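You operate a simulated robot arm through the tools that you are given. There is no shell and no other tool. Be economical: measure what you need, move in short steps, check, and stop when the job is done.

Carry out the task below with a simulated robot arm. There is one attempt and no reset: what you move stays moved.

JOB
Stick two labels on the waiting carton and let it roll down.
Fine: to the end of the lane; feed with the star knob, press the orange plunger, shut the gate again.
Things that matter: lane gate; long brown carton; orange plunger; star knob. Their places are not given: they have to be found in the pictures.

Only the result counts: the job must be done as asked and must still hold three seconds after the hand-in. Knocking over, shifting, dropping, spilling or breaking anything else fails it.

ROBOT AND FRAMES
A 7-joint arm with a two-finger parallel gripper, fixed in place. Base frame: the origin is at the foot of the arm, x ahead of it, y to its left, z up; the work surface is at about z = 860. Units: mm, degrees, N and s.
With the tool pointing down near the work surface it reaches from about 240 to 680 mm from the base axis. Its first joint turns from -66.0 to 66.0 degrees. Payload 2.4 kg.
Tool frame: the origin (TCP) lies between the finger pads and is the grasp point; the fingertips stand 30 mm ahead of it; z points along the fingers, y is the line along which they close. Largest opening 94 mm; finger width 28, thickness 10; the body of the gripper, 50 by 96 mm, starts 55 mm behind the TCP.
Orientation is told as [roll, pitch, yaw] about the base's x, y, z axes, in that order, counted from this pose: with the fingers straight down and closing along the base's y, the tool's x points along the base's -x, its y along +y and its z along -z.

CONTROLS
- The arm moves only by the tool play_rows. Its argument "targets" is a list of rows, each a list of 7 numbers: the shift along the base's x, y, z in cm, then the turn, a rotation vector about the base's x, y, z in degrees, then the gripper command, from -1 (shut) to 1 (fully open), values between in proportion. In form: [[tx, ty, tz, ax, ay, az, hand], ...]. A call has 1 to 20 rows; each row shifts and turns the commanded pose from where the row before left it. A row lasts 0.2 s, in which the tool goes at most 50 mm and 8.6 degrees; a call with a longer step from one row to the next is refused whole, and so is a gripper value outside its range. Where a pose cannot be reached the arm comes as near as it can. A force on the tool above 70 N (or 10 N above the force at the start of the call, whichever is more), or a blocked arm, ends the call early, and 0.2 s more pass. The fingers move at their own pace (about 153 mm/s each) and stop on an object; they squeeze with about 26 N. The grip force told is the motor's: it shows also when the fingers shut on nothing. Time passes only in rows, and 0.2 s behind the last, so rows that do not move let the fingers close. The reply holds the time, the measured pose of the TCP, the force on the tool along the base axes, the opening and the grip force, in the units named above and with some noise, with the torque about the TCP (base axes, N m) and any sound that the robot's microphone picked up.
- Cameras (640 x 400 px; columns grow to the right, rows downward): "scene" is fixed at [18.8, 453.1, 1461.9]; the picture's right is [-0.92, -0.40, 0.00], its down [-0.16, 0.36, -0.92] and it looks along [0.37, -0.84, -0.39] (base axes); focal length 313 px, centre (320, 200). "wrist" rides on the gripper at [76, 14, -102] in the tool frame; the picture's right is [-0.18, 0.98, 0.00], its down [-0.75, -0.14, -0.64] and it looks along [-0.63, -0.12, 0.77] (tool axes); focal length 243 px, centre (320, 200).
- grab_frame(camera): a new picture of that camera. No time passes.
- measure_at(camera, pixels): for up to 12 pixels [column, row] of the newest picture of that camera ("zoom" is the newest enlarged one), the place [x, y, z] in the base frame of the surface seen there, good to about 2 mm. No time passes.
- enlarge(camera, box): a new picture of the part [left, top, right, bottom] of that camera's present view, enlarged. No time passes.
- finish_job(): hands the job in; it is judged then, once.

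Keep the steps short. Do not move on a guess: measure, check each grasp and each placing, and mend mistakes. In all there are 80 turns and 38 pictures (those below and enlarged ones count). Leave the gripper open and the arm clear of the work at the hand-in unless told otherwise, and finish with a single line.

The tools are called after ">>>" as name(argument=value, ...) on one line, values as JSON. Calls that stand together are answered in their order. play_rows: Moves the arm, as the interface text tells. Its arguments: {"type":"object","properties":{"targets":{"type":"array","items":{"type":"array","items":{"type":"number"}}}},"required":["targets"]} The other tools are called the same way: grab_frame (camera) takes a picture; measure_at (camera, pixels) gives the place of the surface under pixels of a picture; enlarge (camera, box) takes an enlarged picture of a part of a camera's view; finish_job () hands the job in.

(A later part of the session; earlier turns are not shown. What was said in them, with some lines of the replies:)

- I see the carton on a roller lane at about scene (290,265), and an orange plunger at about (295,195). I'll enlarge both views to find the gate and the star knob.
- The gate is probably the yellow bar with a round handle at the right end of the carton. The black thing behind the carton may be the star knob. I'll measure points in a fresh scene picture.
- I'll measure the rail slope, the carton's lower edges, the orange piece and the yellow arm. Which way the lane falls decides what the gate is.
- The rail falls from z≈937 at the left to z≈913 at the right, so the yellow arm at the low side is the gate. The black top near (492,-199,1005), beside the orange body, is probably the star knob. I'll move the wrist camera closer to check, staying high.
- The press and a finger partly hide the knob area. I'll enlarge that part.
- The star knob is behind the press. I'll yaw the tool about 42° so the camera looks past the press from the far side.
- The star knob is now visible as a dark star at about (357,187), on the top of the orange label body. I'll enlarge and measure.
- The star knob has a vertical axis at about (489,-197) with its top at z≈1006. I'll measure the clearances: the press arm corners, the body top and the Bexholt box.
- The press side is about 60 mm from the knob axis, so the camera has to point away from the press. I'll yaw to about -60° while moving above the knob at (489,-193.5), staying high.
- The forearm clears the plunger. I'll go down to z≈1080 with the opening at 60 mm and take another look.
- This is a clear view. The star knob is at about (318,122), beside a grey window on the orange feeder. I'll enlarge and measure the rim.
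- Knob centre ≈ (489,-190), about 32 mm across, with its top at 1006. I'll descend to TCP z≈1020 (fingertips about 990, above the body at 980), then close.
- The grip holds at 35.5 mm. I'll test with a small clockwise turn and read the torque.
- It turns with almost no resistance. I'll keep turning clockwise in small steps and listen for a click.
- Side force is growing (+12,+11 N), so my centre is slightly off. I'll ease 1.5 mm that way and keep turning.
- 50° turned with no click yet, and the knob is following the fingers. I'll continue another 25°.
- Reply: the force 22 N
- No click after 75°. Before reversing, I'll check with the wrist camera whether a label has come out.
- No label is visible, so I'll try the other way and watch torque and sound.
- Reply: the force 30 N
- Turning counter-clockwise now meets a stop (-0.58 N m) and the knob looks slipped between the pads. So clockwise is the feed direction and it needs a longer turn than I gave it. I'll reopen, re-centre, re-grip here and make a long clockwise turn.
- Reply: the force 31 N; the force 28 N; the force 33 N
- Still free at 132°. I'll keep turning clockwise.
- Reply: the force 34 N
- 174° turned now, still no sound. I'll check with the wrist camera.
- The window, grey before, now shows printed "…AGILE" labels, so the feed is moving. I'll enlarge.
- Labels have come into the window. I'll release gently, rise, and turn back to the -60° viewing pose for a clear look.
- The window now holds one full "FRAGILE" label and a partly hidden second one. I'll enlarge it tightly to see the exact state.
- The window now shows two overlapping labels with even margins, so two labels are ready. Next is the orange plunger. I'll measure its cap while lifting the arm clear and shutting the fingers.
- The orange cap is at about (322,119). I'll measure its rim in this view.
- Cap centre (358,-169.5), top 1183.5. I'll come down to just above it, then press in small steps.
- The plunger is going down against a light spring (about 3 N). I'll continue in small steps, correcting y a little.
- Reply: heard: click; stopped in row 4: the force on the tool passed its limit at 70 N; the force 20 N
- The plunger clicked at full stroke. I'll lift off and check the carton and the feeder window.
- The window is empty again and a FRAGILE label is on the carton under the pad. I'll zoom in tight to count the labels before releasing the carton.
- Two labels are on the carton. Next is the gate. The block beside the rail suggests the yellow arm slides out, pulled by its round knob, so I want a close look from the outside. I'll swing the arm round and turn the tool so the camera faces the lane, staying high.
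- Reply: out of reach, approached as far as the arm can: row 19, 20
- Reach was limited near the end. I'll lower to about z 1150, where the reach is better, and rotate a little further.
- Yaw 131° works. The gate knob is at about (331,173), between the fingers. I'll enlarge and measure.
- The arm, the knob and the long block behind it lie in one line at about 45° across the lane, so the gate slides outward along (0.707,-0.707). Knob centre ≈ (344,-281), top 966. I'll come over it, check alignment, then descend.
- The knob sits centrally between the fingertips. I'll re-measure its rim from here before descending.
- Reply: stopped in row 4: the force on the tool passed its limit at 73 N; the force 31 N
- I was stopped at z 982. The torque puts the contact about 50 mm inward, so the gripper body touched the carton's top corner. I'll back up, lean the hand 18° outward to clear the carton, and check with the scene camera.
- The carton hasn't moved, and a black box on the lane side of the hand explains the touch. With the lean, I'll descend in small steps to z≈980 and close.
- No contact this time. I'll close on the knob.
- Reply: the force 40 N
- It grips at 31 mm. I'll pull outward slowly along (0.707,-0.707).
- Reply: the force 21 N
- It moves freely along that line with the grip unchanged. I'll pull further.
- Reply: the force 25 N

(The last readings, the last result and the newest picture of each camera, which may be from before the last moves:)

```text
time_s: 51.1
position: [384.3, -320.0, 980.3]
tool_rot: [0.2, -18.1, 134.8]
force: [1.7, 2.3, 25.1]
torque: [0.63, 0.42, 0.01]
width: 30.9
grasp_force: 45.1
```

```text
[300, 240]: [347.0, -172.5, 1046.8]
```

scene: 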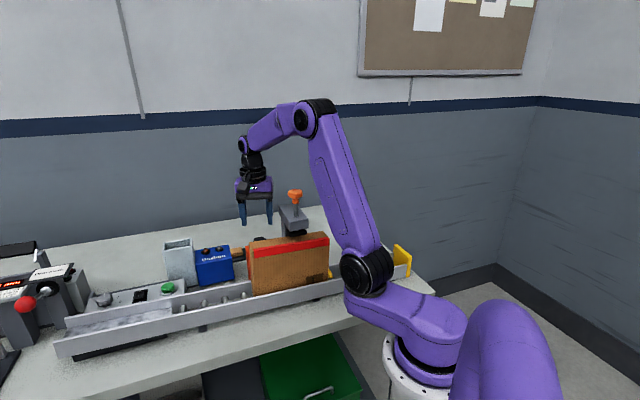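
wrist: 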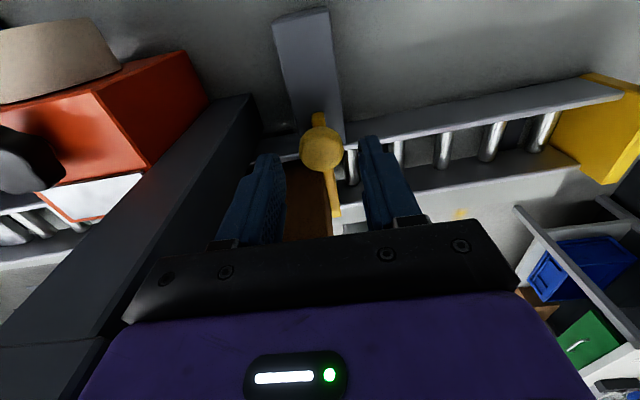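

>>> play_rows(targets=[[0.5, -0.5, 0, 0, 0, 0, -0.9], [0.5, -0.5, 0, 0, 0, 0, -0.9], [0.5, -0.5, 0, 0, 0, 0, -0.9], [0.4, -0.4, 0, 0, 0, 0, -0.9], [0, 0, 0, 0, 0, 0, -0.9], [0, 0, 0, 0, 0, 0, -0.9], [0, 0, 0, 0, 0, 0, -0.9]])

>>> enlarge(camera="scene", box=[220, 170, 440, 310])

```text
time_s: 52.7
position: [397.6, -334.5, 978.1]
tool_rot: [0.4, -19.2, 134.9]
force: [-20.3, 27.7, 6.2]
torque: [0.78, 0.65, 0.01]
width: 31.4
grasp_force: 44.6
```

```text
2.86 times, centred on (330, 240) of scene
```

zoom: 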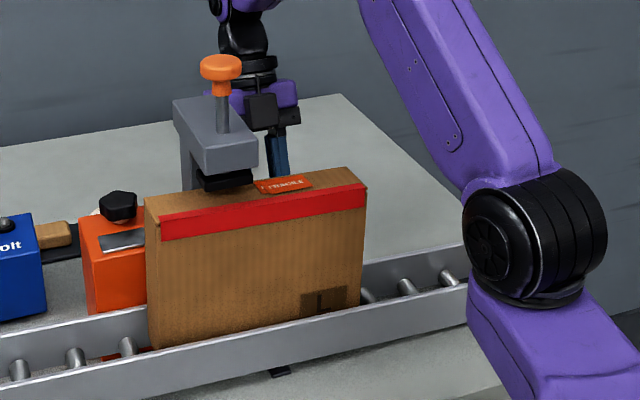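

The gate is at its open stop and the carton has started to roll. I'll hold the gate open, easing 3 mm off the stop, and wait.

>>> play_rows(targets=[[-0.2, 0.2, 0, 0, 0, 0, -0.9], [0, 0, 0, 0, 0, 0, -0.9], [0, 0, 0, 0, 0, 0, -0.9], [0, 0, 0, 0, 0, 0, -0.9], [0, 0, 0, 0, 0, 0, -0.9], [0, 0, 0, 0, 0, 0, -0.9], [0, 0, 0, 0, 0, 0, -0.9], [0, 0, 0, 0, 0, 0, -0.9], [0, 0, 0, 0, 0, 0, -0.9], [0, 0, 0, 0, 0, 0, -0.9], [0, 0, 0, 0, 0, 0, -0.9], [0, 0, 0, 0, 0, 0, -0.9], [0, 0, 0, 0, 0, 0, -0.9], [0, 0, 0, 0, 0, 0, -0.9], [0, 0, 0, 0, 0, 0, -0.9], [0, 0, 0, 0, 0, 0, -0.9]])

```text
time_s: 56.1
position: [398.1, -335.3, 977.7]
tool_rot: [0.5, -18.7, 134.9]
force: [-12.2, 22.8, -7.2]
torque: [0.51, 0.27, -0.09]
width: 31.2
grasp_force: 45.3
```

I'll check whether the carton is past the gate and at the end.

>>> grab_frame(camera="scene")

```text
2 pictures are left
```

scene: 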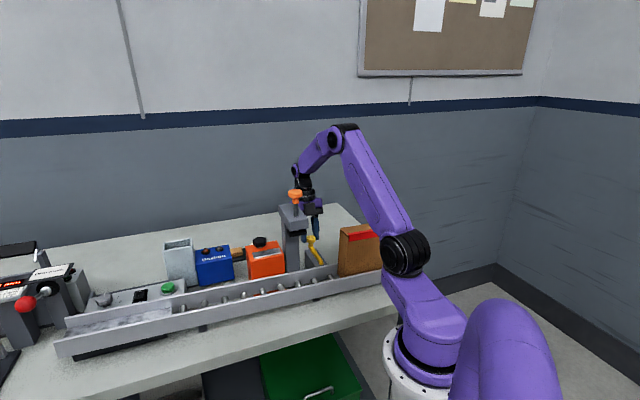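

The carton has rolled on. I'll measure its trailing edge against the gate line.

>>> measure_at(camera="scene", pixels=[[342, 272], [341, 250], [345, 230], [345, 262], [340, 240], [376, 262], [313, 236], [322, 262]])

```text
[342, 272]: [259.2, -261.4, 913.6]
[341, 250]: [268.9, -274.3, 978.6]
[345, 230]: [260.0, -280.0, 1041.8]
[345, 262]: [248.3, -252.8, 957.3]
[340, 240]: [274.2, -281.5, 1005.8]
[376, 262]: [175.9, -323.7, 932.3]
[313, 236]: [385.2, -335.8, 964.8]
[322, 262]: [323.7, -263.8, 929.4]
```

The trailing edge is about 50 mm past the gate line, so it's clear. I'll slide the gate shut back to the starting knob position.

>>> play_rows(targets=[[-0.5, 0.5, 0.1, 0, 0, 0, -0.9], [-0.5, 0.5, 0.1, 0, 0, 0, -0.9], [-0.5, 0.5, 0, 0, 0, 0, -0.9], [-0.5, 0.5, 0, 0, 0, 0, -0.9], [-0.5, 0.5, 0, 0, 0, 0, -0.9], [-0.5, 0.5, 0, 0, 0, 0, -0.9], [-0.5, 0.5, 0, 0, 0, 0, -0.9], [-0.5, 0.5, 0, 0, 0, 0, -0.9], [-0.5, 0.5, 0, 0, 0, 0, -0.9], [-0.3, 0.4, 0, 0, 0, 0, -0.9], [0, 0, 0, 0, 0, 0, -0.9]])

```text
time_s: 58.5
position: [351.2, -288.6, 979.7]
tool_rot: [0.5, -18.2, 134.8]
force: [1.9, 0.8, -37.1]
torque: [-0.17, -0.22, 0.03]
width: 31.3
grasp_force: 45.0
```

Nearly there. I'll push the last millimetres until the inner stop is felt.

>>> play_rows(targets=[[-0.15, 0.2, -0.1, 0, 0, 0, -0.9], [-0.15, 0.15, 0, 0, 0, 0, -0.9], [-0.15, 0.15, 0, 0, 0, 0, -0.9], [0, 0, 0, 0, 0, 0, -0.9]])

```text
time_s: 59.5
position: [348.9, -285.1, 979.3]
tool_rot: [0.3, -17.5, 134.8]
force: [10.4, -15.3, 8.4]
torque: [0.07, 0.29, 0.09]
width: 31.1
grasp_force: 45.3
```

The inner stop is felt (about 18 N back) at the starting position. I'll open the fingers and lift away outward.

>>> play_rows(targets=[[0, 0, 0, 0, 0, 0, 0.1], [0, 0, 0, 0, 0, 0, 0.1], [0, 0, 0.8, 0, 0, 0, 0.1], [0.3, -0.3, 2, 0, 0, 0, 0.1], [0.5, -0.5, 3, 0, 0, 0, 0.1], [1, -1, 3, 0, 0, 0, 0.1], [1, -1, 3, 0, 0, 0, 1], [1, -1, 4, 0, 0, 0, 1], [1, -1, 4, 0, 0, 0, 1], [0, 0, 0, 0, 0, 0, 1], [0, 0, 0, 0, 0, 0, 1]])

>>> grab_frame(camera="wrist")

```text
time_s: 61.9
position: [395.4, -329.7, 1178.6]
tool_rot: [0.4, -18.1, 134.9]
force: [0.4, 0.0, 0.2]
torque: [-0.02, -0.02, 0.03]
width: 94.2
grasp_force: 0.2
```

```text
1 pictures are left
```

wrist: 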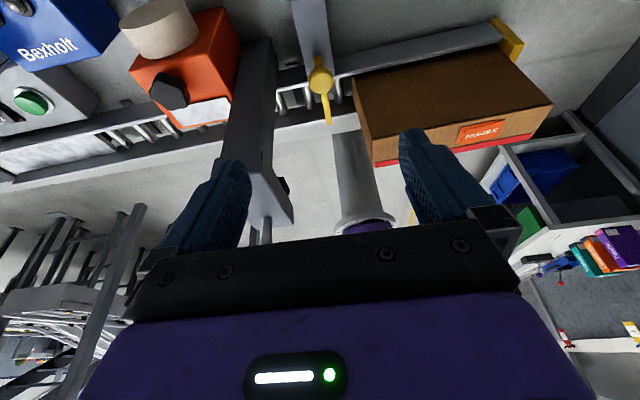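

The carton is against the yellow end stop with its labels on, and the gate arm is across the lane. I'll confirm by measuring.

>>> measure_at(camera="wrist", pixels=[[320, 80], [328, 121], [492, 32], [505, 32], [360, 95], [516, 40], [205, 112]])

```text
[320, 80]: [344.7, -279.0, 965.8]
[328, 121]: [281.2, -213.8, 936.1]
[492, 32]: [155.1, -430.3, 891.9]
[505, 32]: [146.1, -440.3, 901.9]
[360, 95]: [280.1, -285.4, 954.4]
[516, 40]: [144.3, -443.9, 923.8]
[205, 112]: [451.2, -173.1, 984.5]
```

The gate knob (345,-279) and tip (281,-214) are back at their starting places. The carton's trailing edge hasn't moved since the last check, so it rests at the end stop. The gripper is open and clear, so I'll hand in.

>>> finish_job()

```text
The job is handed in.
```

Job handed in: two FRAGILE labels are stuck on the carton, it has rolled to the end of the lane, and the gate is shut again.
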